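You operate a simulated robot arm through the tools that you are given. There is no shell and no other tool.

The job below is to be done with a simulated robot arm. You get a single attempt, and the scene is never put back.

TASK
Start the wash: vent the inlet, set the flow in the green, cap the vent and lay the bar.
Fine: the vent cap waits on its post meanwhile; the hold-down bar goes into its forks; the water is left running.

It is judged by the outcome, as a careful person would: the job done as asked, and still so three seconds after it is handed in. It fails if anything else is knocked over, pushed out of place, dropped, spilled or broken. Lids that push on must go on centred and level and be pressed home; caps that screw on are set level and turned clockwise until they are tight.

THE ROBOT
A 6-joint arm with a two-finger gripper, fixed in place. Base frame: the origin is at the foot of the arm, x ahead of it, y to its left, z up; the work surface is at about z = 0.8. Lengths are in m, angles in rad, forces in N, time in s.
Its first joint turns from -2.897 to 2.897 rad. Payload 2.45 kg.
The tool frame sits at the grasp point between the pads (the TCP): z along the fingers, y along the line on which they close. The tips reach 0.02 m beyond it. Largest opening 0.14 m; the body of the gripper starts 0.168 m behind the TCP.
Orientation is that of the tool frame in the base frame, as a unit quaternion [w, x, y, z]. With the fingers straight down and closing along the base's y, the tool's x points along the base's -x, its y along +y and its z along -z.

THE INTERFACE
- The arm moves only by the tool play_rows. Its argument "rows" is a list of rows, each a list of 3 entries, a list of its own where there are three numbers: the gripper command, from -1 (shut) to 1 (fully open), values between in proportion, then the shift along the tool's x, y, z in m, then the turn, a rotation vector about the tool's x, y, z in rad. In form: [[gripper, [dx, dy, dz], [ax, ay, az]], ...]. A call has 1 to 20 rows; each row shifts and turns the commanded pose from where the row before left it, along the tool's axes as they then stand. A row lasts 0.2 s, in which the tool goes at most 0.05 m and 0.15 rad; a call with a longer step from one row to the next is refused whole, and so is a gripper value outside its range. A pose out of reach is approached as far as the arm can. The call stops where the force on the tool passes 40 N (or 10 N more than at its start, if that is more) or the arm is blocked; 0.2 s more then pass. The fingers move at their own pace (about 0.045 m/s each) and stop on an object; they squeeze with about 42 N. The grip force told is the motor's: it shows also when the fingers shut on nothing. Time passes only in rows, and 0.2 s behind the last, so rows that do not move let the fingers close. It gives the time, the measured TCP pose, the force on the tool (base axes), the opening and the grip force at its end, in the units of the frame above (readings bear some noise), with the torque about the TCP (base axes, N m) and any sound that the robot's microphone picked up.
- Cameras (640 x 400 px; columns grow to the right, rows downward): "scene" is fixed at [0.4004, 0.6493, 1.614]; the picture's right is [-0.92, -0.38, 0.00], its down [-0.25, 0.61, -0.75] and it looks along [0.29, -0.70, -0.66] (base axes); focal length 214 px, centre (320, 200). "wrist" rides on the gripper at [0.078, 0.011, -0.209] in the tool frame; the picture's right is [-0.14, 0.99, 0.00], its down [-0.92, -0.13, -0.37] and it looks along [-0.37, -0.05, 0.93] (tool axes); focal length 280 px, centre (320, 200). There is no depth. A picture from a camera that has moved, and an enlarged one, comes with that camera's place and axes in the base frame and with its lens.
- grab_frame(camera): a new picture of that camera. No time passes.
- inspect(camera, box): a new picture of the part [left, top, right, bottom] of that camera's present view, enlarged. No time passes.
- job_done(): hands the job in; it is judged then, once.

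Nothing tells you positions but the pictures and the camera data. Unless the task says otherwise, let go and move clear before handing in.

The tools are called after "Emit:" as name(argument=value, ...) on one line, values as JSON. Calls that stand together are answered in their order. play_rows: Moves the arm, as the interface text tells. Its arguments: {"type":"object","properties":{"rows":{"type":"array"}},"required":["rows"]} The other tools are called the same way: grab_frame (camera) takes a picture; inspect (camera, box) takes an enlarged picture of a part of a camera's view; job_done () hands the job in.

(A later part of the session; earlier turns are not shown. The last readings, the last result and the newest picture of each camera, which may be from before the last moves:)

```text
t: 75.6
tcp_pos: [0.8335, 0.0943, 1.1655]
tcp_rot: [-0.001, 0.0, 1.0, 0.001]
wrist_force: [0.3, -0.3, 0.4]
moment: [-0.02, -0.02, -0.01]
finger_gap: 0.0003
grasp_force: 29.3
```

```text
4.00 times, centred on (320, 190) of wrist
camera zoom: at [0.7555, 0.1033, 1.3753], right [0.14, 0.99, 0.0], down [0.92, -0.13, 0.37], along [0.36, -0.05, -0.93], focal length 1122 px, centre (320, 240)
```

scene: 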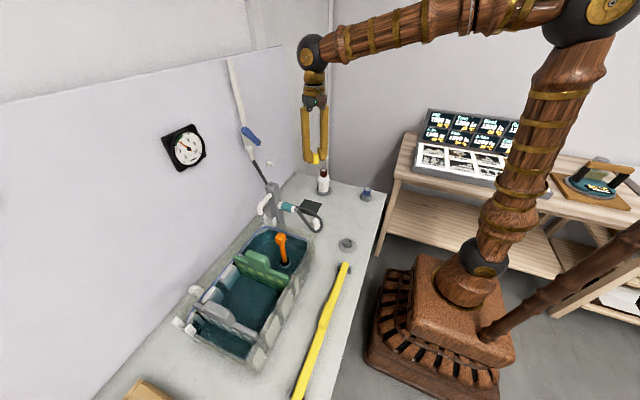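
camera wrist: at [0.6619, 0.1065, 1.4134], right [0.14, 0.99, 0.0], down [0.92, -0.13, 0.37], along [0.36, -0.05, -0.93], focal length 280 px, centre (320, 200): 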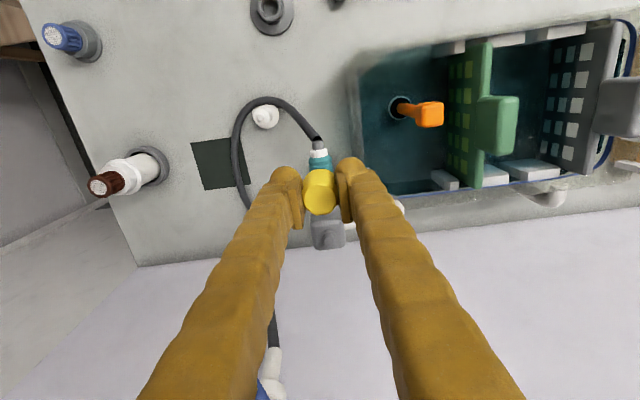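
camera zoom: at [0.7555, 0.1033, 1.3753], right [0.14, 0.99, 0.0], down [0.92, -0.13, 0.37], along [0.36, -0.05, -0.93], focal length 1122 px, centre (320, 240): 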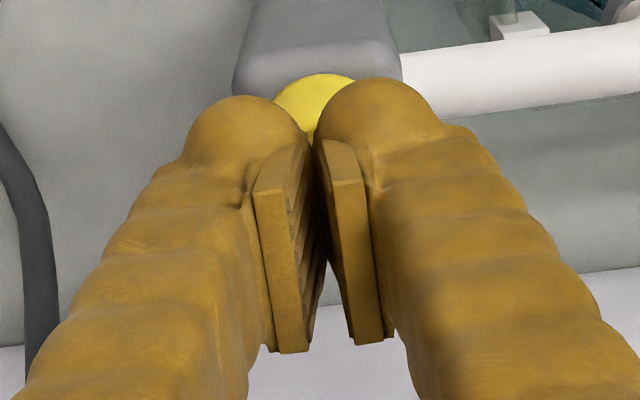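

Not touching yet. I keep lowering by small steps until the cap's top is felt.

Emit:
play_rows(rows=[[-1, [0, 0, 0.002], [0, 0, 0]], [-1, [0, 0, 0.002], [0, 0, 0]]])

Emit:
play_rows(rows=[[-1, [0, 0, 0.002], [0, 0, 0]]])

Emit:
play_rows(rows=[[-1, [0, 0, 0.002], [0, 0, 0]]])

```text
t: 76.2
tcp_pos: [0.8335, 0.0938, 1.1628]
tcp_rot: [0.0, 0.0, 1.0, 0.002]
wrist_force: [-0.5, -0.7, -0.6]
moment: [-0.02, 0.03, -0.01]
finger_gap: 0.0
grasp_force: 29.5
```

```text
t: 76.6
tcp_pos: [0.8333, 0.0949, 1.1596]
tcp_rot: [0.0, 0.0, 1.0, 0.001]
wrist_force: [0.3, 0.6, 0.8]
moment: [-0.04, 0.0, 0.01]
finger_gap: 0.0001
grasp_force: 29.7
```

```text
t: 77.0
tcp_pos: [0.8332, 0.0943, 1.1569]
tcp_rot: [-0.001, 0.0, 1.0, 0.002]
wrist_force: [0.0, 0.2, 0.9]
moment: [0.0, 0.0, -0.03]
finger_gap: 0.0001
grasp_force: 29.7
```

Still nothing at tip height ≈1.137. I continue.

Emit:
play_rows(rows=[[-1, [0, 0, 0.002], [0, 0, 0]]])

Emit:
play_rows(rows=[[-1, [0, 0, 0.002], [0, 0, 0]]])

Emit:
inspect(camera="scene", box=[250, 155, 300, 205])

```text
t: 77.4
tcp_pos: [0.8337, 0.0948, 1.1553]
tcp_rot: [0.0, 0.0, 1.0, 0.001]
wrist_force: [0.0, -0.5, 0.1]
moment: [-0.02, 0.01, 0.03]
finger_gap: 0.0
grasp_force: 29.7
```

```text
t: 77.8
tcp_pos: [0.8331, 0.0954, 1.1539]
tcp_rot: [0.0, 0.0, 1.0, 0.001]
wrist_force: [0.3, -0.3, 0.8]
moment: [0.02, 0.0, 0.03]
finger_gap: 0.0
grasp_force: 29.3
```

```text
8.00 times, centred on (275, 180) of scene
camera zoom: at [0.4004, 0.6493, 1.614], right [-0.92, -0.38, 0.0], down [-0.25, 0.61, -0.75], along [0.29, -0.7, -0.66], focal length 1716 px, centre (680, 360)
```

zoom: 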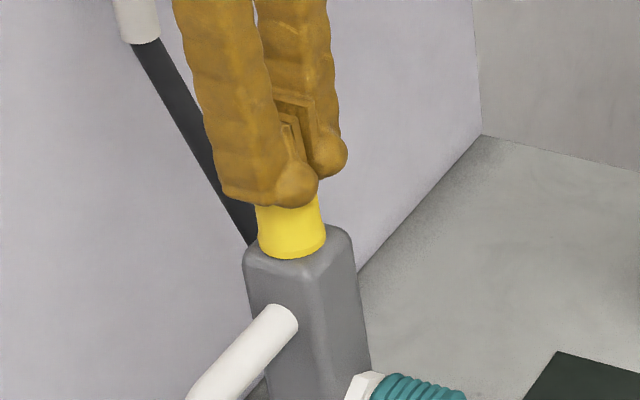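

Still no contact at tip height ≈1.134. I lower on carefully.

Emit:
play_rows(rows=[[-1, [0, 0, 0.002], [0, 0, 0]]])

Emit:
play_rows(rows=[[-1, [0, 0, 0.002], [0, 0, 0]]])

Emit:
play_rows(rows=[[-1, [0, 0, 0.0015], [0, 0, 0]]])

```text
t: 78.2
tcp_pos: [0.8329, 0.0957, 1.1525]
tcp_rot: [0.001, -0.001, 1.0, 0.002]
wrist_force: [3.0, 1.7, 22.6]
moment: [0.17, -0.14, 0.01]
finger_gap: 0.0064
grasp_force: 29.2
```

```text
t: 78.6
tcp_pos: [0.8324, 0.0947, 1.1537]
tcp_rot: [0.001, 0.0, 1.0, 0.002]
wrist_force: [-1.6, 0.8, 7.5]
moment: [0.04, 0.01, 0.01]
finger_gap: 0.006
grasp_force: 29.2
stopped in row 1: the force on the tool passed its limit at 44 N (the readings are from after the stop); the commanded pose is now the measured one
```

```text
t: 79.0
tcp_pos: [0.8334, 0.0939, 1.153]
tcp_rot: [0.003, -0.001, 1.0, 0.002]
wrist_force: [2.1, -1.0, 25.5]
moment: [0.11, -0.09, 0.05]
finger_gap: 0.006
grasp_force: 29.1
```

The cap's top has been pressed with up to 44 N without moving further, so it is home. I rise off and look at it.

Emit:
play_rows(rows=[[-1, [0, 0, -0.01], [0, 0, 0]], [-1, [0, 0, -0.03], [0, 0, 0]], [-1, [0, 0, -0.05], [0, 0, 0]], [-1, [0, 0, -0.05], [0, 0, 0]], [0, [0.03, 0, -0.03], [0, 0, 0]], [0, [0.04, 0, 0], [0, 0, 0]], [0, [0.04, 0, 0], [0, 0, 0]]])

Emit:
inspect(camera="scene", box=[250, 165, 300, 215])

Emit:
inspect(camera="scene", box=[150, 110, 230, 180])

Emit:
grab_frame(camera="wrist")

Emit:
inspect(camera="wrist", box=[280, 180, 380, 280])

```text
t: 80.6
tcp_pos: [0.7245, 0.0942, 1.3214]
tcp_rot: [0.0, 0.0, 1.0, 0.001]
wrist_force: [0.4, 0.6, -0.9]
moment: [-0.04, 0.09, -0.01]
finger_gap: 0.0697
grasp_force: 0.4
```

```text
8.00 times, centred on (275, 190) of scene
camera zoom: at [0.4004, 0.6493, 1.614], right [-0.92, -0.38, 0.0], down [-0.25, 0.61, -0.75], along [0.29, -0.7, -0.66], focal length 1716 px, centre (680, 280)
```

zoom: 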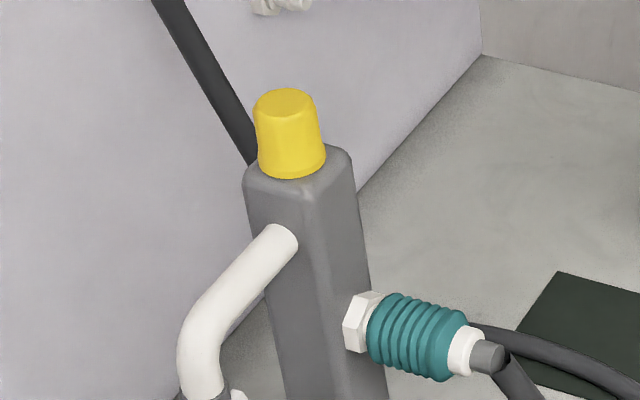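

```text
5.71 times, centred on (190, 145) of scene
camera zoom: at [0.4004, 0.6493, 1.614], right [-0.92, -0.38, 0.0], down [-0.25, 0.61, -0.75], along [0.29, -0.7, -0.66], focal length 1226 px, centre (1063, 514)
```

zoom: 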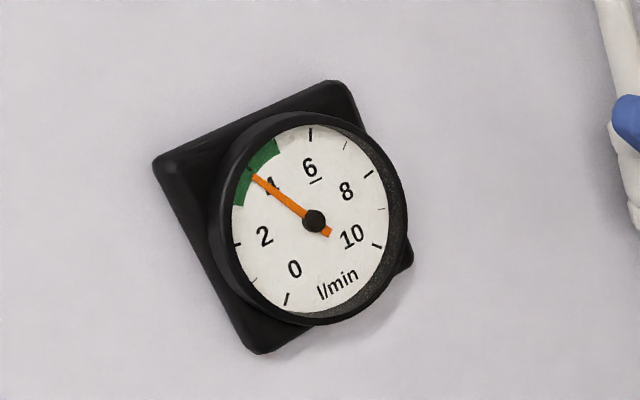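

```text
taken
camera wrist: at [0.6452, 0.1045, 1.5305], right [0.14, 0.99, 0.0], down [0.92, -0.13, 0.37], along [0.37, -0.05, -0.93], focal length 280 px, centre (320, 200)
```

wrist: 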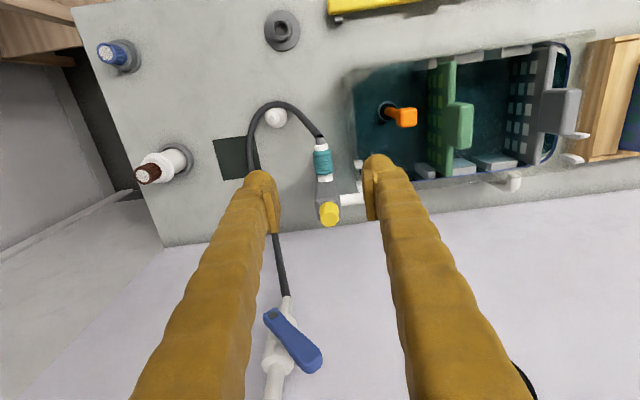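

```text
4.00 times, centred on (330, 230) of wrist
camera zoom: at [0.6452, 0.1045, 1.5305], right [0.14, 0.99, 0.0], down [0.92, -0.13, 0.37], along [0.37, -0.05, -0.93], focal length 1122 px, centre (280, 80)
```

zoom: 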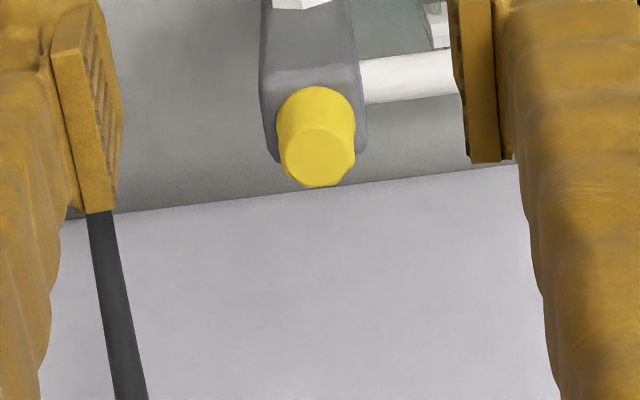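

The cap is seated on the vent and the flow reads about 3.9 in the green. Now the bar: I move over the tank to study the forks and the bar from above.

Emit:
play_rows(rows=[[0.3, [0.02, 0.045, 0], [0, 0, 0]], [0.3, [0.02, 0.045, 0], [0, 0, 0]], [0.3, [0.02, 0.045, 0], [0, 0, 0]], [0.3, [0.0, 0.045, 0.02], [0, 0, 0]], [0.3, [0.0, 0.045, 0.02], [0, 0, 0]], [1, [0, 0.02, 0.03], [0, 0, 0]], [1, [0, 0, 0], [0, 0, 0]]])

Emit:
grab_frame(camera="wrist")

Emit:
inspect(camera="wrist", box=[60, 100, 320, 300])

Emit:
inspect(camera="wrist", box=[320, 80, 600, 280])

```text
t: 82.2
tcp_pos: [0.6636, 0.3379, 1.2514]
tcp_rot: [0.002, 0.0, 1.0, 0.002]
wrist_force: [-0.3, -0.5, -0.1]
moment: [0.02, 0.0, -0.01]
finger_gap: 0.1399
grasp_force: 0.1
```

```text
taken
camera wrist: at [0.5848, 0.3477, 1.4615], right [0.14, 0.99, 0.0], down [0.92, -0.13, 0.37], along [0.37, -0.05, -0.93], focal length 280 px, centre (320, 200)
```

wrist: 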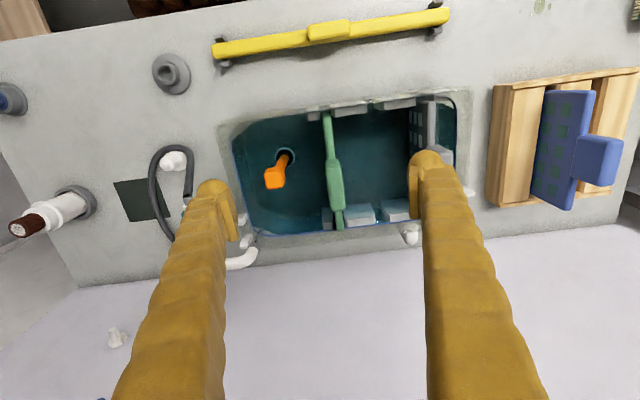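

```text
2.00 times, centred on (190, 200) of wrist
camera zoom: at [0.5848, 0.3477, 1.4615], right [0.14, 0.99, 0.0], down [0.92, -0.13, 0.37], along [0.37, -0.05, -0.93], focal length 561 px, centre (580, 200)
```

zoom: 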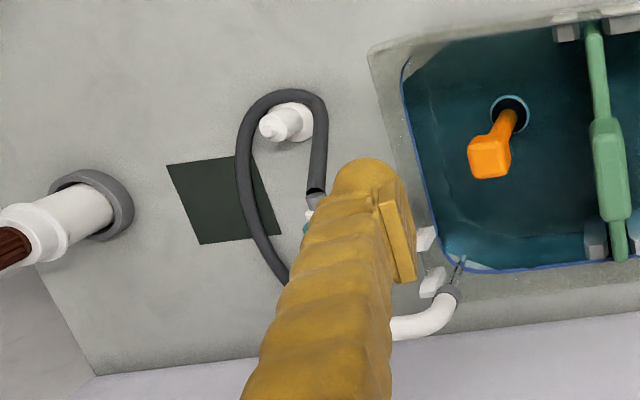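

```text
2.00 times, centred on (460, 180) of wrist
camera zoom: at [0.5848, 0.3477, 1.4615], right [0.14, 0.99, 0.0], down [0.92, -0.13, 0.37], along [0.37, -0.05, -0.93], focal length 561 px, centre (40, 240)
```

zoom: 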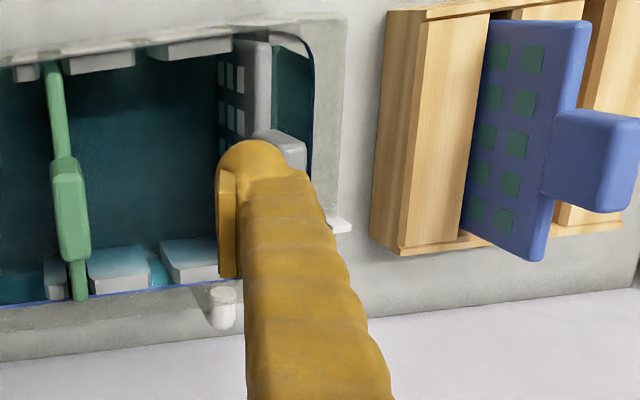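

The fingers hide parts of the forks from here. I shift toward the far end and then look at each fork closer.

Emit:
play_rows(rows=[[1, [-0.02, 0.045, 0], [0, 0, 0]], [1, [-0.02, 0.045, 0.01], [0, 0, 0]], [1, [-0.02, 0.045, 0.02], [0, 0, 0]], [1, [-0.0, 0.045, 0.03], [0, 0, 0]], [1, [0, 0, 0], [0, 0, 0]]])

Emit:
grab_frame(camera="wrist")

Emit:
inspect(camera="wrist", box=[240, 130, 420, 270])

Emit:
inspect(camera="scene", box=[160, 260, 260, 370])

```text
refused: row 2 steps farther than a row can; nothing moved
```

```text
taken
camera wrist: at [0.5848, 0.3477, 1.4615], right [0.14, 0.99, 0.0], down [0.92, -0.13, 0.37], along [0.37, -0.05, -0.93], focal length 280 px, centre (320, 200)
```

wrist: 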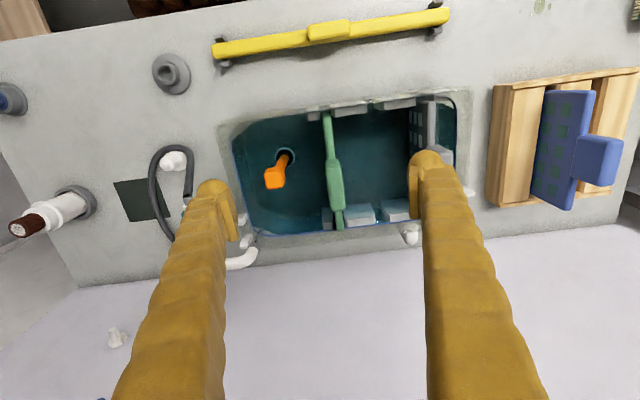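

```text
2.86 times, centred on (330, 200) of wrist
camera zoom: at [0.5848, 0.3477, 1.4615], right [0.14, 0.99, 0.0], down [0.92, -0.13, 0.37], along [0.37, -0.05, -0.93], focal length 801 px, centre (291, 200)
```

zoom: 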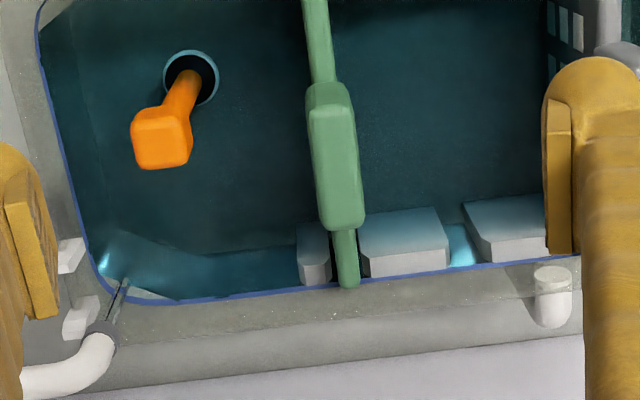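

```text
3.64 times, centred on (210, 315) of scene
camera zoom: at [0.4004, 0.6493, 1.614], right [-0.92, -0.38, 0.0], down [-0.25, 0.61, -0.75], along [0.29, -0.7, -0.66], focal length 780 px, centre (720, -218)
```

zoom: 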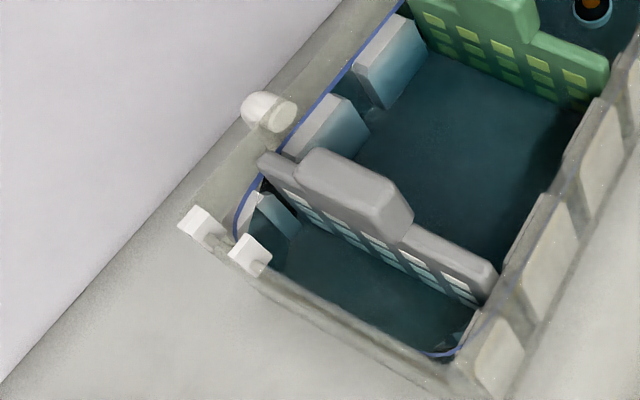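

The forks are two upright white prongs at each tank end, with the bar meant to run along y at x≈0.82 over the dividers' rear shoulders. I shift toward the far fork with smaller steps for a close look.

Emit:
play_rows(rows=[[1, [-0.02, 0.04, 0.01], [0, 0, 0]], [1, [-0.02, 0.04, 0.01], [0, 0, 0]], [1, [-0.02, 0.04, 0.01], [0, 0, 0]], [1, [0, 0.04, 0.02], [0, 0, 0]], [1, [0, 0.03, 0.02], [0, 0, 0]], [1, [0, 0, 0], [0, 0, 0]]])

Emit:
grab_frame(camera="wrist")

Emit:
inspect(camera="wrist", box=[240, 120, 420, 260])

```text
t: 83.6
tcp_pos: [0.7213, 0.5304, 1.1808]
tcp_rot: [0.001, 0.0, 1.0, 0.002]
wrist_force: [-0.1, 0.2, 0.0]
moment: [0.0, 0.0, 0.0]
finger_gap: 0.1401
grasp_force: 0.1
```

```text
taken
camera wrist: at [0.6422, 0.5387, 1.3907], right [0.14, 0.99, 0.0], down [0.92, -0.13, 0.37], along [0.37, -0.05, -0.93], focal length 280 px, centre (320, 200)
```

wrist: 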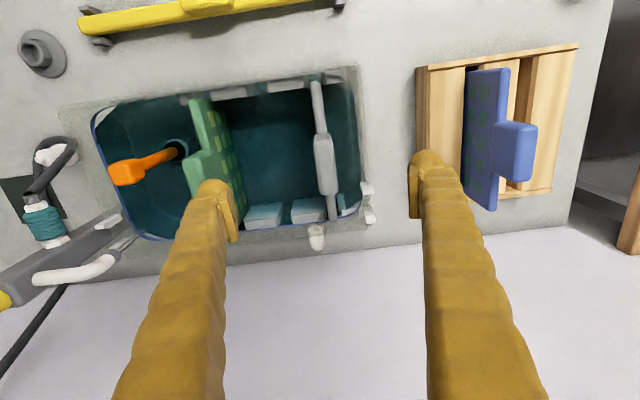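

```text
2.86 times, centred on (330, 190) of wrist
camera zoom: at [0.6422, 0.5387, 1.3907], right [0.14, 0.99, 0.0], down [0.92, -0.13, 0.37], along [0.37, -0.05, -0.93], focal length 801 px, centre (291, 229)
```

zoom: 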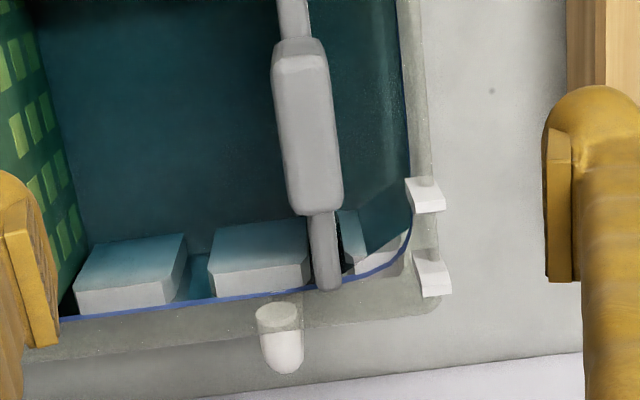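

The far fork is in view. I zoom right in on both prongs to get the slot's place and width.

Emit:
inspect(camera="wrist", box=[345, 165, 395, 235])

Emit:
inspect(camera="scene", box=[175, 305, 215, 345])

Emit:
inspect(camera="scene", box=[255, 205, 295, 250])

Emit:
inspect(camera="scene", box=[280, 255, 370, 400])

```text
5.71 times, centred on (370, 200) of wrist
camera zoom: at [0.6422, 0.5387, 1.3907], right [0.14, 0.99, 0.0], down [0.92, -0.13, 0.37], along [0.37, -0.05, -0.93], focal length 1602 px, centre (34, 200)
```

zoom: 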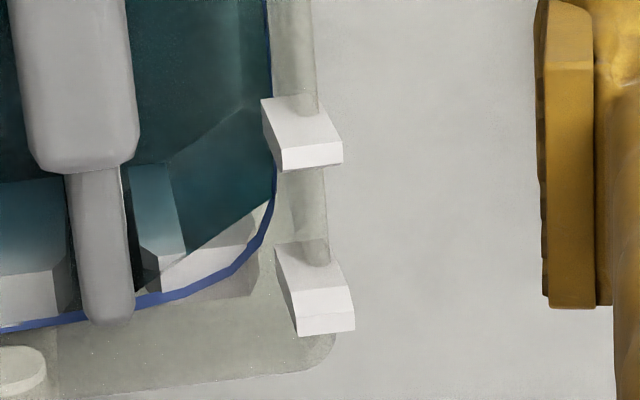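

```text
10.00 times, centred on (195, 325) of scene
camera zoom: at [0.4004, 0.6493, 1.614], right [-0.92, -0.38, 0.0], down [-0.25, 0.61, -0.75], along [0.29, -0.7, -0.66], focal length 2145 px, centre (1570, -1050)
```

zoom: 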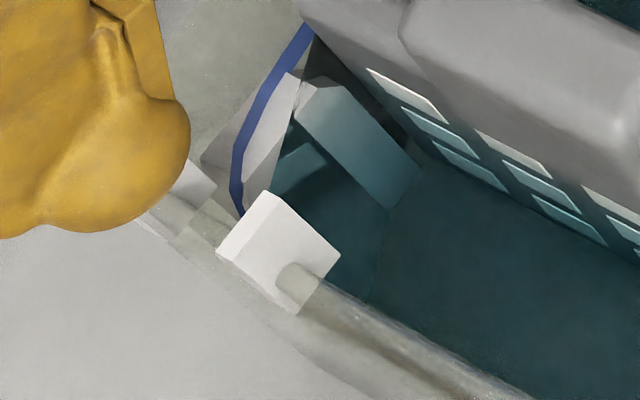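

```text
8.89 times, centred on (275, 228) of scene
camera zoom: at [0.4004, 0.6493, 1.614], right [-0.92, -0.38, 0.0], down [-0.25, 0.61, -0.75], along [0.29, -0.7, -0.66], focal length 1906 px, centre (720, -44)
```

zoom: 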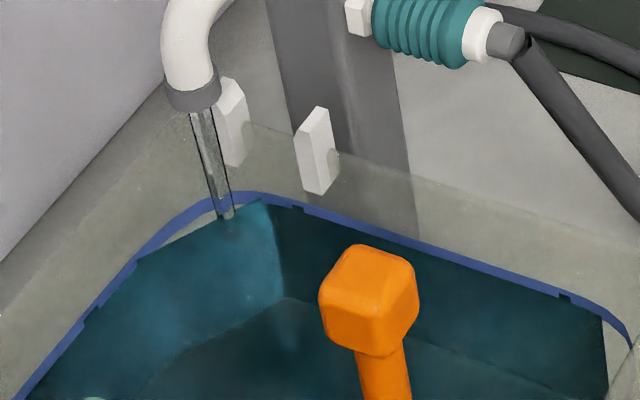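

```text
2.76 times, centred on (325, 328) of scene
camera zoom: at [0.4004, 0.6493, 1.614], right [-0.92, -0.38, 0.0], down [-0.25, 0.61, -0.75], along [0.29, -0.7, -0.66], focal length 592 px, centre (306, -152)
```

zoom: 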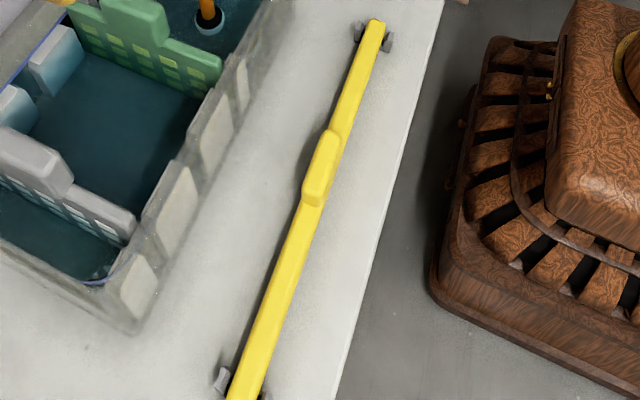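

The fork slots run along y, are about 43 mm wide and centred near x≈0.82; the bar can be lowered a little toward +y of its place and then slid along y under the spout into the near slot. I now go over the bar's handle with the gripper turned to close along x.

Emit:
play_rows(rows=[[1, [0.038, -0.0217, 0], [0, 0, 0]], [1, [0.038, -0.0217, 0], [0, 0, 0]], [1, [0.038, -0.0217, 0], [0, 0, 0]], [1, [0.038, -0.0217, 0], [0, 0, 0]], [1, [0.038, -0.0217, 0], [0, 0, 0]], [1, [0.038, -0.0217, 0], [0, 0, 0]], [0, [0, 0, 0], [0, 0, 0.1428]], [0, [0, 0, 0], [0, 0, 0.1428]], [0, [0, 0, 0], [0, 0, 0.1428]], [0, [0, 0, 0], [0, 0, 0.1428]], [0, [0, 0, 0], [0, 0, 0.1428]], [0, [0, 0, 0], [0, 0, 0.1428]], [0, [0, 0, 0], [0, 0, 0.1428]], [0, [0, 0, 0], [0, 0, 0.1428]], [0, [0, 0, 0], [0, 0, 0.1428]], [0, [0, 0, 0], [0, 0, 0.1428]], [0, [0, 0, 0], [0, 0, 0.1428]], [0, [0, 0, 0], [0, 0, 0]]])

Emit:
grab_frame(camera="wrist")

Emit:
inspect(camera="wrist", box=[240, 60, 400, 200])

Emit:
grab_frame(camera="scene")

```text
t: 87.4
tcp_pos: [0.4951, 0.4, 1.1804]
tcp_rot: [0.001, 0.707, 0.707, 0.003]
wrist_force: [-0.2, -0.1, -0.5]
moment: [-0.01, 0.0, 0.03]
finger_gap: 0.07
grasp_force: 0.1
```

```text
taken
camera wrist: at [0.5052, 0.4767, 1.3912], right [0.99, -0.14, 0.0], down [-0.13, -0.92, 0.37], along [-0.05, -0.36, -0.93], focal length 280 px, centre (320, 200)
```

wrist: 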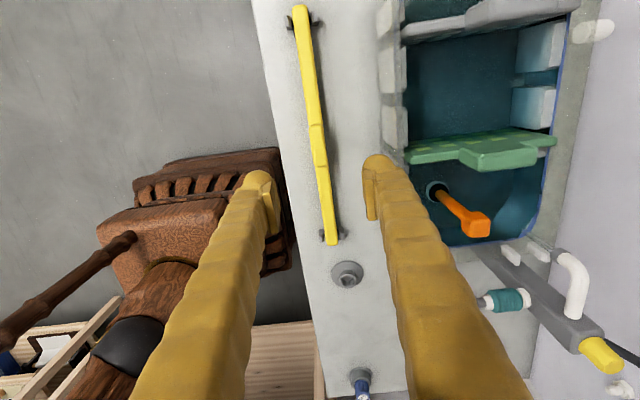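

```text
2.86 times, centred on (320, 130) of wrist
camera zoom: at [0.5052, 0.4767, 1.3912], right [0.99, -0.14, 0.0], down [-0.13, -0.92, 0.37], along [-0.05, -0.36, -0.93], focal length 801 px, centre (320, 400)
```

zoom: 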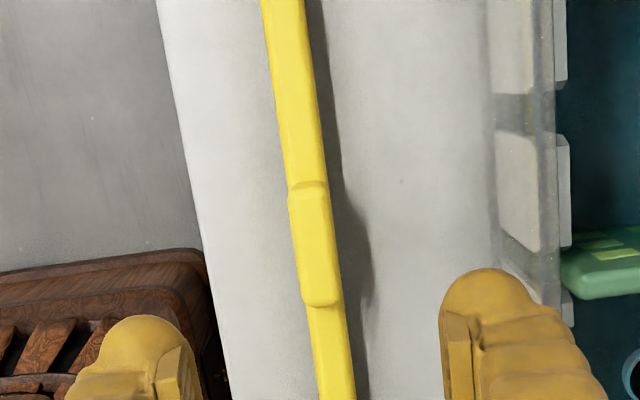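

```text
taken
```

scene: 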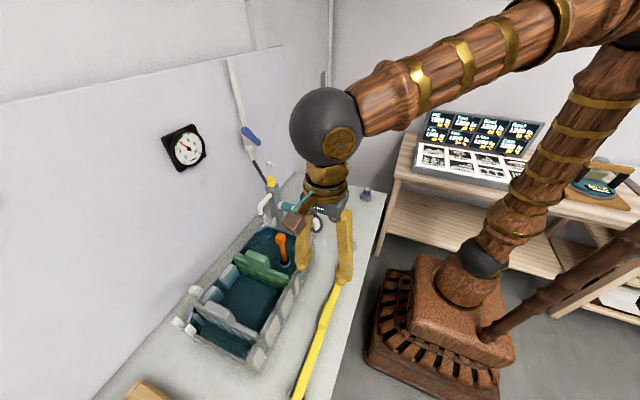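

The bar's top is near z≈0.826, spanning y≈0.144–0.61 at x≈0.488, with its handle at y≈0.333–0.416. I descend part way over the handle and check the centring.

Emit:
play_rows(rows=[[0, [-0.005, -0.0076, 0.04], [0, 0, 0]], [0, [0, 0, 0.05], [0, 0, 0]], [0, [0, 0, 0.05], [0, 0, 0]], [0, [0, 0, 0.05], [0, 0, 0]], [0, [0, 0, 0.05], [0, 0, 0]], [0, [0, 0, 0], [0, 0, 0]]])

Emit:
grab_frame(camera="wrist")

Emit:
inspect(camera="wrist", box=[250, 120, 390, 240])

Emit:
inspect(camera="scene", box=[280, 255, 380, 400])

```text
t: 88.8
tcp_pos: [0.4886, 0.397, 0.9412]
tcp_rot: [0.0, 0.708, 0.707, 0.003]
wrist_force: [-0.8, -0.5, 1.0]
moment: [0.02, 0.02, 0.02]
finger_gap: 0.0701
grasp_force: 0.1
```

```text
taken
camera wrist: at [0.4982, 0.4732, 1.1519], right [0.99, -0.14, 0.0], down [-0.13, -0.92, 0.37], along [-0.05, -0.36, -0.93], focal length 280 px, centre (320, 200)
```

wrist: 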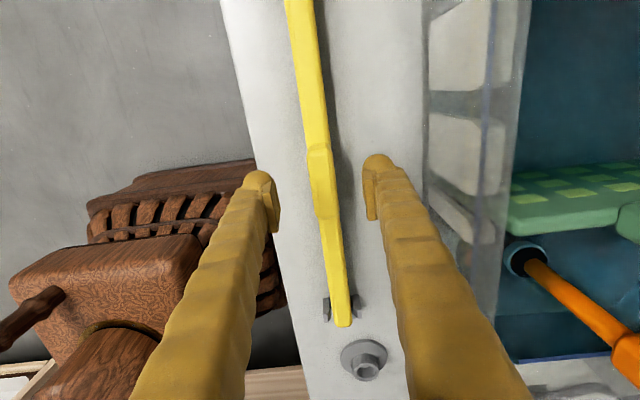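

```text
3.33 times, centred on (320, 180) of wrist
camera zoom: at [0.4982, 0.4732, 1.1519], right [0.99, -0.14, 0.0], down [-0.13, -0.92, 0.37], along [-0.05, -0.36, -0.93], focal length 935 px, centre (320, 267)
```

zoom: 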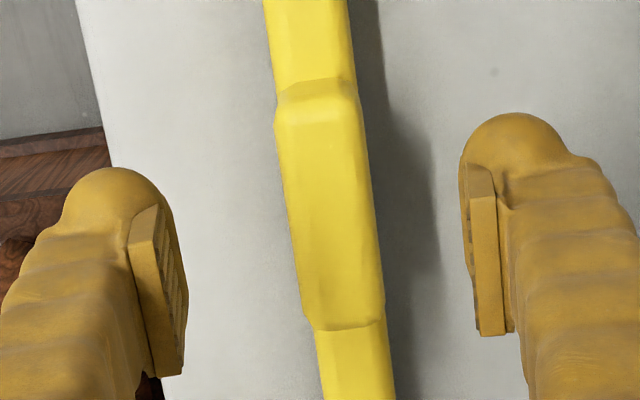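

```text
2.76 times, centred on (330, 328) of scene
camera zoom: at [0.4004, 0.6493, 1.614], right [-0.92, -0.38, 0.0], down [-0.25, 0.61, -0.75], along [0.29, -0.7, -0.66], focal length 592 px, centre (292, -152)
```

zoom: 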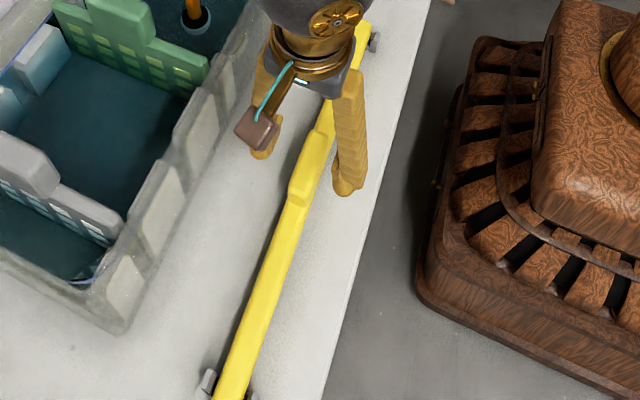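

The handle is centred between the fingers. I lower to grip height (tips just above the table) and close.

Emit:
play_rows(rows=[[0, [0, 0.0005, 0.04], [0, 0, 0]], [0, [0, 0, 0.04], [0, 0, 0]], [0, [0, 0, 0.02], [0, 0, 0]], [0, [0, 0, 0.01], [0, 0, 0]], [0, [0, 0, 0.003], [0, 0, 0]], [-1, [0, 0, 0], [0, 0, 0]], [-1, [0, 0, 0], [0, 0, 0]], [-1, [0, 0, 0], [0, 0, 0]], [-1, [0, 0, 0], [0, 0, 0]], [-1, [0, 0, 0], [0, 0, 0]]])

Emit:
grab_frame(camera="wrist")

Emit:
inspect(camera="scene", box=[280, 255, 380, 400])

```text
t: 91.0
tcp_pos: [0.4889, 0.3953, 0.8285]
tcp_rot: [0.0, 0.707, 0.707, 0.003]
wrist_force: [-0.7, 0.4, -0.6]
moment: [0.03, -0.04, 0.01]
finger_gap: 0.0268
grasp_force: 42.4
```

```text
taken
camera wrist: at [0.4997, 0.4719, 1.0383], right [0.99, -0.14, 0.0], down [-0.13, -0.92, 0.37], along [-0.05, -0.36, -0.93], focal length 280 px, centre (320, 200)
```

wrist: 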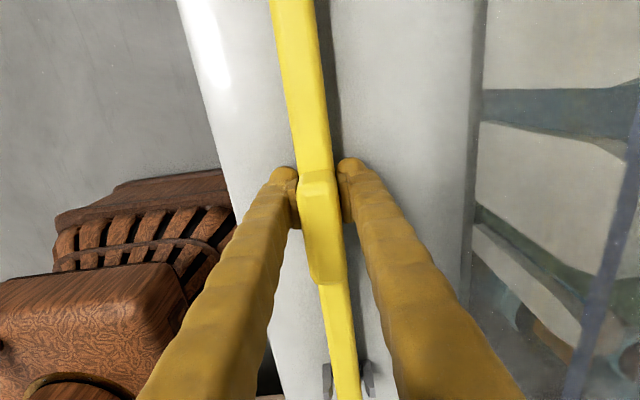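

```text
2.76 times, centred on (330, 328) of scene
camera zoom: at [0.4004, 0.6493, 1.614], right [-0.92, -0.38, 0.0], down [-0.25, 0.61, -0.75], along [0.29, -0.7, -0.66], focal length 592 px, centre (292, -152)
```

zoom: 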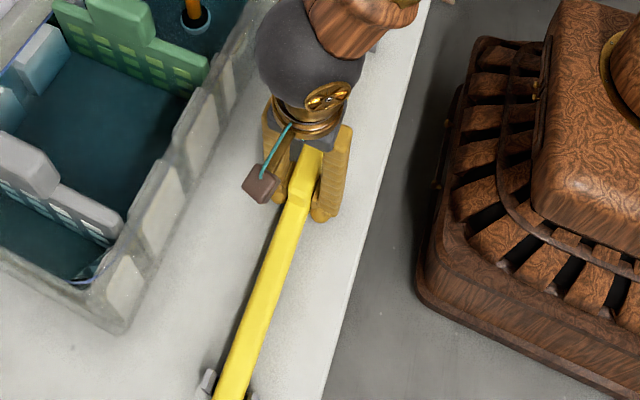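

The bar is gripped at 26.8 mm. I lift it slowly out of its cradle and check that it stays level.

Emit:
play_rows(rows=[[-1, [0, 0, -0.01], [0, 0, 0]], [-1, [0, 0, -0.02], [0, 0, 0]], [-1, [0, 0, -0.03], [0, 0, 0]], [-1, [0, 0, -0.04], [0, 0, 0]], [-1, [0, 0, -0.04], [0, 0, 0]], [-1, [0, 0, 0], [0, 0, 0]]])

Emit:
grab_frame(camera="wrist")

Emit:
grab_frame(camera="scene")

```text
t: 92.4
tcp_pos: [0.488, 0.3946, 0.9678]
tcp_rot: [0.0, 0.707, 0.707, 0.003]
wrist_force: [0.8, 1.1, -2.7]
moment: [0.06, -0.02, 0.04]
finger_gap: 0.0268
grasp_force: 41.9
```

```text
taken
camera wrist: at [0.4984, 0.4704, 1.178], right [0.99, -0.14, 0.0], down [-0.13, -0.92, 0.37], along [-0.05, -0.36, -0.93], focal length 280 px, centre (320, 200)
```

wrist: 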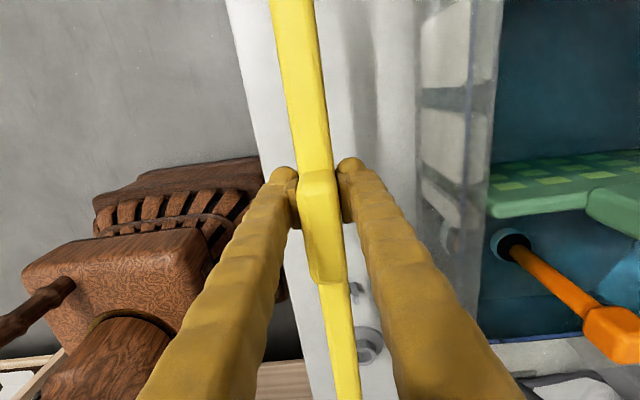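

```text
taken
```

scene: 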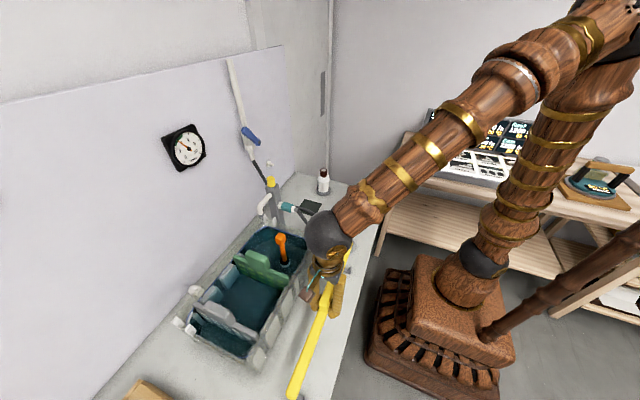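

The bar came up level, weighing about 3 N. I raise it well above the tank and carry it over, kept about 75 mm toward +y of its final place so it stays clear of the spout.

Emit:
play_rows(rows=[[-1, [0, 0, -0.05], [0, 0, 0]], [-1, [0, 0, -0.05], [0, 0, 0]], [-1, [0, 0, -0.05], [0, 0, 0]], [-1, [0.0099, 0.03, 0], [0, 0, 0]], [-1, [0.0099, 0.0418, 0], [0, 0, 0]], [-1, [0.0099, 0.0418, 0], [0, 0, 0]], [-1, [0.0099, 0.0418, 0], [0, 0, 0]], [-1, [0.0099, 0.0418, 0], [0, 0, 0]], [-1, [0.0099, 0.0418, 0], [0, 0, 0]], [-1, [0.0099, 0.0418, 0], [0, 0, 0]], [-1, [0.0099, 0.0418, 0], [0, 0, 0]], [-1, [0, 0, 0], [0, 0, 0]], [-1, [0, 0, 0], [0, 0, 0]]])

Emit:
grab_frame(camera="wrist")

Emit:
grab_frame(camera="scene")

```text
t: 95.2
tcp_pos: [0.811, 0.4727, 1.118]
tcp_rot: [0.0, 0.708, 0.707, 0.002]
wrist_force: [-0.8, 0.8, -2.3]
moment: [0.07, 0.02, 0.01]
finger_gap: 0.0269
grasp_force: 41.9
```

```text
taken
camera wrist: at [0.8213, 0.5497, 1.3282], right [0.99, -0.14, 0.0], down [-0.13, -0.92, 0.37], along [-0.05, -0.36, -0.93], focal length 280 px, centre (320, 200)
```

wrist: 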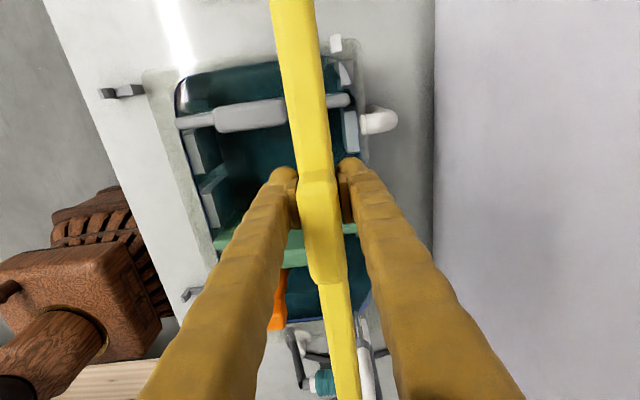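

```text
taken
```

scene: 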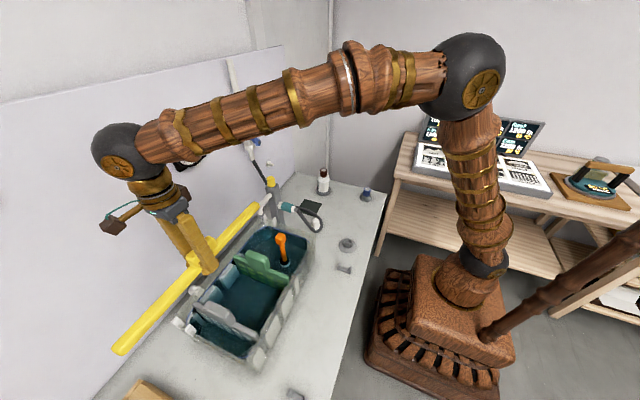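

The bar hangs over the tank. I zoom in on the near end by the spout and on the far fork to align x.

Emit:
inspect(camera="scene", box=[230, 180, 310, 260])

Emit:
inspect(camera="wrist", box=[250, 10, 400, 140])

Emit:
inspect(camera="wrist", box=[270, 270, 410, 400])

Emit:
inspect(camera="scene", box=[100, 240, 260, 370])

```text
5.00 times, centred on (270, 220) of scene
camera zoom: at [0.4004, 0.6493, 1.614], right [-0.92, -0.38, 0.0], down [-0.25, 0.61, -0.75], along [0.29, -0.7, -0.66], focal length 1072 px, centre (570, 100)
```

zoom: 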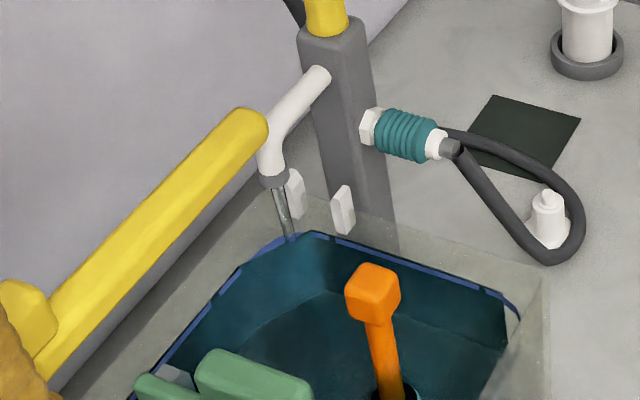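

```text
3.08 times, centred on (325, 75) of wrist
camera zoom: at [0.8213, 0.5497, 1.3282], right [0.99, -0.14, 0.0], down [-0.13, -0.92, 0.37], along [-0.05, -0.36, -0.93], focal length 863 px, centre (305, 585)
```

zoom: 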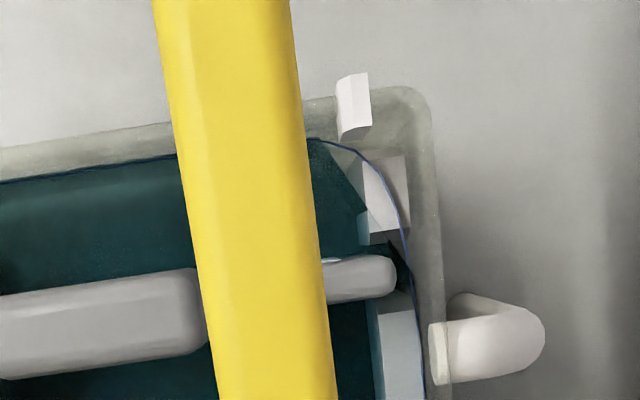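

```text
3.08 times, centred on (340, 335) of wrist
camera zoom: at [0.8213, 0.5497, 1.3282], right [0.99, -0.14, 0.0], down [-0.13, -0.92, 0.37], along [-0.05, -0.36, -0.93], focal length 863 px, centre (258, -215)
```

zoom: 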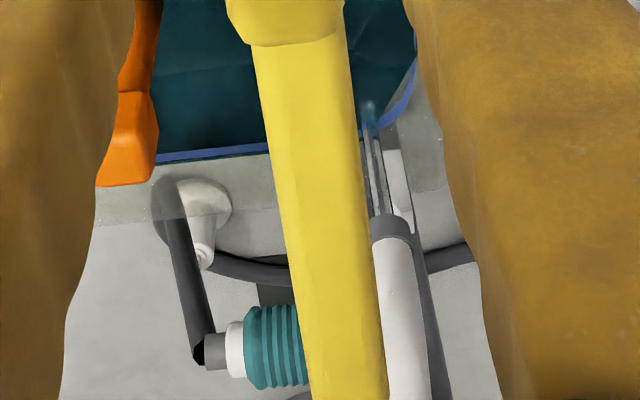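

```text
3.08 times, centred on (180, 305) of scene
camera zoom: at [0.4004, 0.6493, 1.614], right [-0.92, -0.38, 0.0], down [-0.25, 0.61, -0.75], along [0.29, -0.7, -0.66], focal length 660 px, centre (751, -123)
```

zoom: 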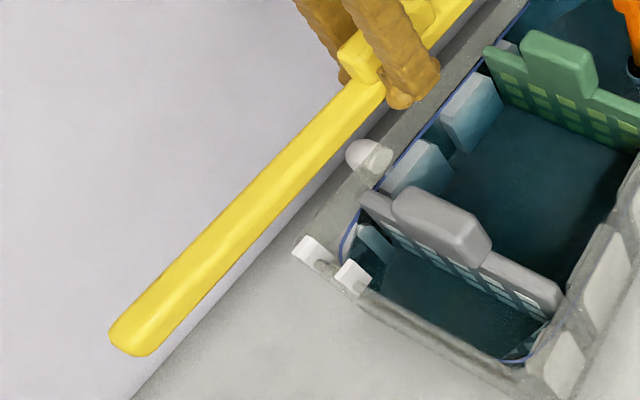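

The bar's near end is clear of the spout. I shift 1 cm further to +y for margin and lower to just above the prong tops for fine alignment.

Emit:
play_rows(rows=[[-1, [0.01, 0.006, 0], [0, 0, 0]], [-1, [0, 0, 0.03], [0, 0, 0]], [-1, [0, 0, 0.025], [0, 0, 0]], [-1, [0, 0, 0.015], [0, 0, 0]], [-1, [0, 0, 0], [0, 0, 0]]])

Emit:
inspect(camera="scene", box=[230, 180, 310, 260])

Emit:
inspect(camera="scene", box=[120, 260, 240, 370])

Emit:
grab_frame(camera="wrist")

```text
t: 96.4
tcp_pos: [0.8182, 0.4846, 1.0475]
tcp_rot: [0.0, 0.708, 0.707, 0.002]
wrist_force: [-1.1, 0.0, -3.0]
moment: [0.04, -0.01, 0.01]
finger_gap: 0.0267
grasp_force: 42.3
```

```text
5.00 times, centred on (270, 220) of scene
camera zoom: at [0.4004, 0.6493, 1.614], right [-0.92, -0.38, 0.0], down [-0.25, 0.61, -0.75], along [0.29, -0.7, -0.66], focal length 1072 px, centre (570, 100)
```

zoom: 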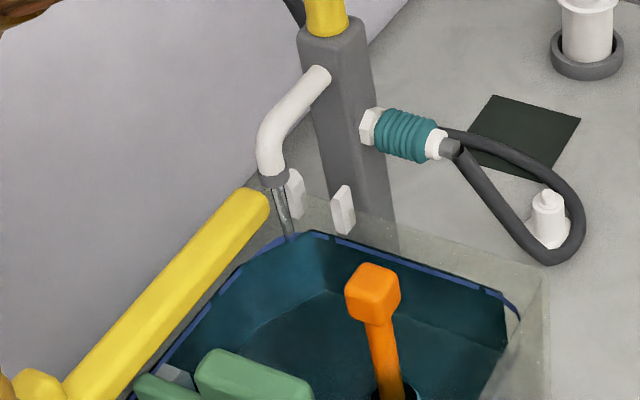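

```text
3.64 times, centred on (180, 315) of scene
camera zoom: at [0.4004, 0.6493, 1.614], right [-0.92, -0.38, 0.0], down [-0.25, 0.61, -0.75], along [0.29, -0.7, -0.66], focal length 780 px, centre (829, -218)
```

zoom: 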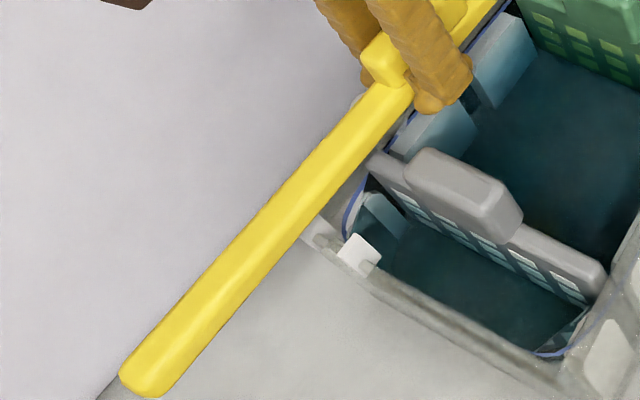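

```text
taken
camera wrist: at [0.8282, 0.5611, 1.2576], right [0.99, -0.14, 0.0], down [-0.13, -0.92, 0.37], along [-0.05, -0.36, -0.93], focal length 280 px, centre (320, 200)
```

wrist: 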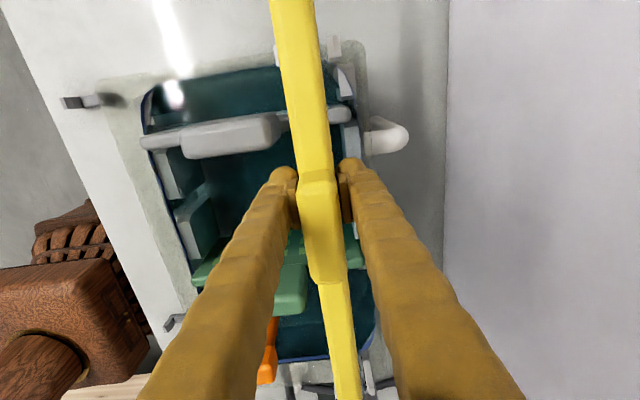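

I zoom on the far fork past the bar from the wrist camera to judge the x-alignment.

Emit:
inspect(camera="wrist", box=[255, 10, 385, 110])

Emit:
inspect(camera="wrist", box=[290, 300, 430, 400])

```text
4.00 times, centred on (320, 60) of wrist
camera zoom: at [0.8282, 0.5611, 1.2576], right [0.99, -0.14, 0.0], down [-0.13, -0.92, 0.37], along [-0.05, -0.36, -0.93], focal length 1122 px, centre (320, 760)
```

zoom: 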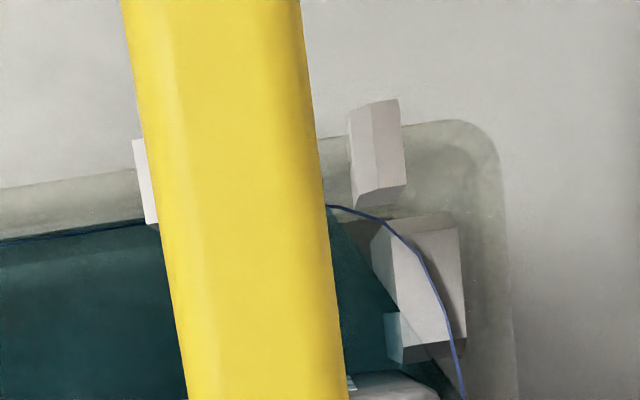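

```text
4.00 times, centred on (360, 350) of wrist
camera zoom: at [0.8282, 0.5611, 1.2576], right [0.99, -0.14, 0.0], down [-0.13, -0.92, 0.37], along [-0.05, -0.36, -0.93], focal length 1122 px, centre (160, -400)
```

zoom: 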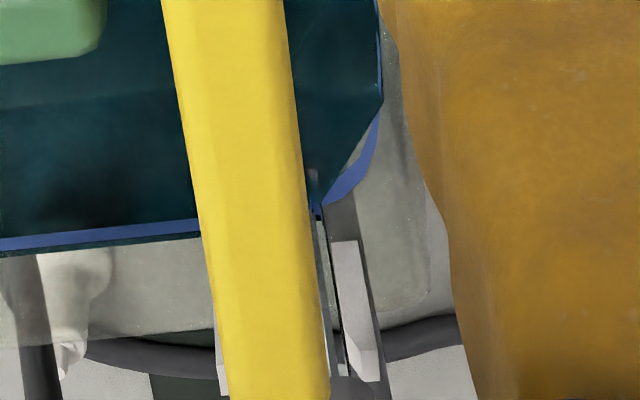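

From this view the slot runs from x≈0.801 to ≈0.842 at both forks, so the bar (now at 0.818) should move about 3.5 mm to +x. I correct and lower it into the far fork until it just touches its rest.

Emit:
play_rows(rows=[[-1, [0, 0.0035, 0.01], [0, 0, 0]], [-1, [0, 0, 0.01], [0, 0, 0]], [-1, [0, 0, 0.005], [0, 0, 0]], [-1, [0, 0, 0], [0, 0, 0]]])

Emit:
inspect(camera="wrist", box=[255, 10, 385, 110])

Emit:
inspect(camera="scene", box=[120, 260, 240, 370])

Emit:
inspect(camera="scene", box=[220, 190, 300, 270])

```text
t: 97.4
tcp_pos: [0.8214, 0.4845, 1.024]
tcp_rot: [0.0, 0.707, 0.707, 0.003]
wrist_force: [-0.4, -0.1, -2.7]
moment: [0.09, 0.0, 0.02]
finger_gap: 0.0268
grasp_force: 42.1
```

```text
4.00 times, centred on (320, 60) of wrist
camera zoom: at [0.8311, 0.5606, 1.2336], right [0.99, -0.14, 0.0], down [-0.13, -0.92, 0.37], along [-0.05, -0.36, -0.93], focal length 1122 px, centre (320, 760)
```

zoom: 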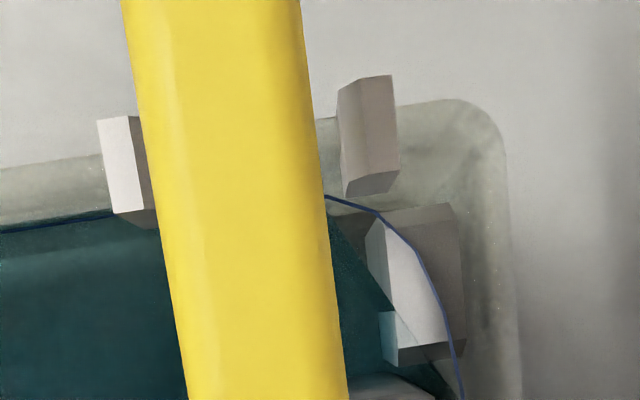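

```text
3.64 times, centred on (180, 315) of scene
camera zoom: at [0.4004, 0.6493, 1.614], right [-0.92, -0.38, 0.0], down [-0.25, 0.61, -0.75], along [0.29, -0.7, -0.66], focal length 780 px, centre (829, -218)
```

zoom: 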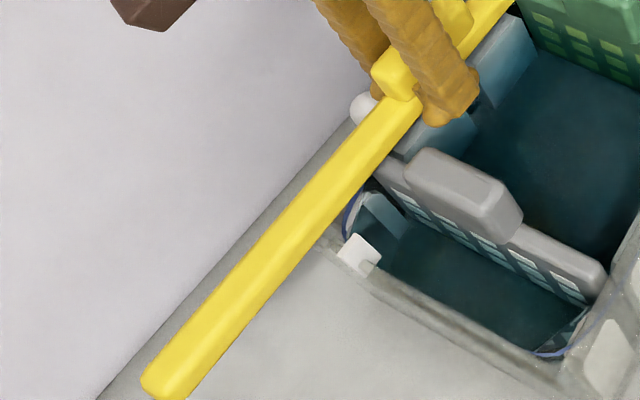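

```text
5.00 times, centred on (260, 230) of scene
camera zoom: at [0.4004, 0.6493, 1.614], right [-0.92, -0.38, 0.0], down [-0.25, 0.61, -0.75], along [0.29, -0.7, -0.66], focal length 1072 px, centre (620, 50)
```

zoom: 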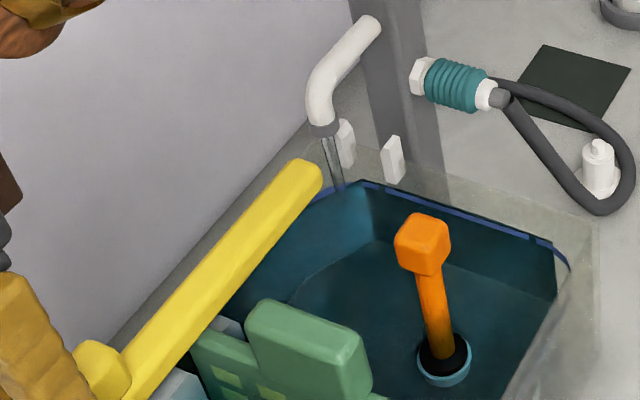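

The bar sits over the slot between both far prongs, with about 6 mm free on each side. I lower it into the slot in small steps, watching for contact.

Emit:
play_rows(rows=[[-1, [0, 0.0012, 0.005], [0, 0, 0]], [-1, [0, 0, 0.005], [0, 0, 0]], [-1, [0, 0, 0], [0, 0, 0]]])

Emit:
play_rows(rows=[[-1, [0, 0, 0.004], [0, 0, 0]], [-1, [0, 0, 0], [0, 0, 0]]])

Emit:
inspect(camera="wrist", box=[255, 10, 385, 110])

Emit:
inspect(camera="scene", box=[180, 230, 260, 330])

```text
t: 98.2
tcp_pos: [0.8218, 0.4848, 1.0134]
tcp_rot: [0.0, 0.707, 0.707, 0.002]
wrist_force: [-0.9, 0.2, -2.8]
moment: [0.04, 0.01, 0.03]
finger_gap: 0.027
grasp_force: 41.8
```

```text
t: 98.8
tcp_pos: [0.8207, 0.4852, 1.0096]
tcp_rot: [0.0, 0.707, 0.707, 0.003]
wrist_force: [0.2, 0.3, -1.7]
moment: [0.04, -0.01, 0.01]
finger_gap: 0.0266
grasp_force: 42.2
```

```text
4.00 times, centred on (320, 60) of wrist
camera zoom: at [0.8318, 0.5613, 1.2196], right [0.99, -0.14, 0.0], down [-0.13, -0.92, 0.37], along [-0.05, -0.36, -0.93], focal length 1122 px, centre (320, 760)
```

zoom: 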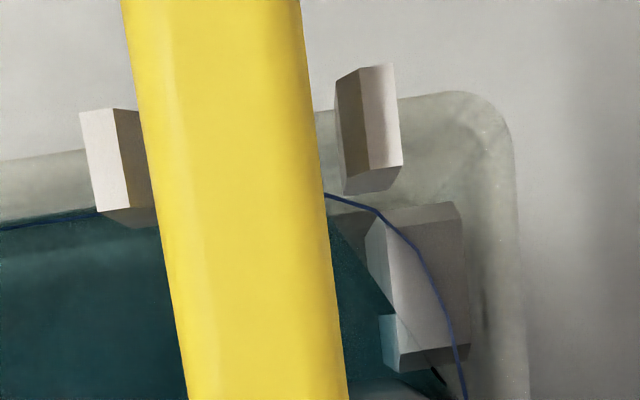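

```text
4.00 times, centred on (220, 280) of scene
camera zoom: at [0.4004, 0.6493, 1.614], right [-0.92, -0.38, 0.0], down [-0.25, 0.61, -0.75], along [0.29, -0.7, -0.66], focal length 858 px, centre (720, -120)
```

zoom: 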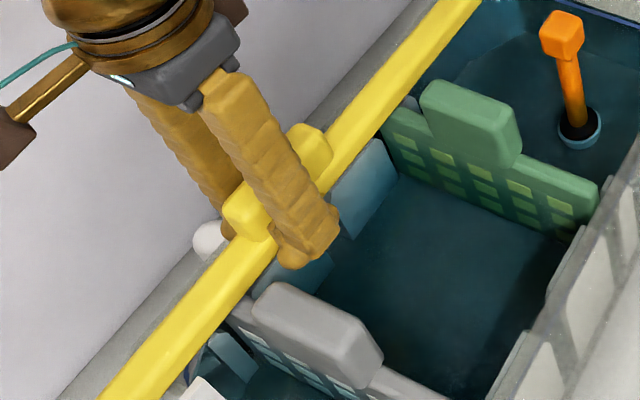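

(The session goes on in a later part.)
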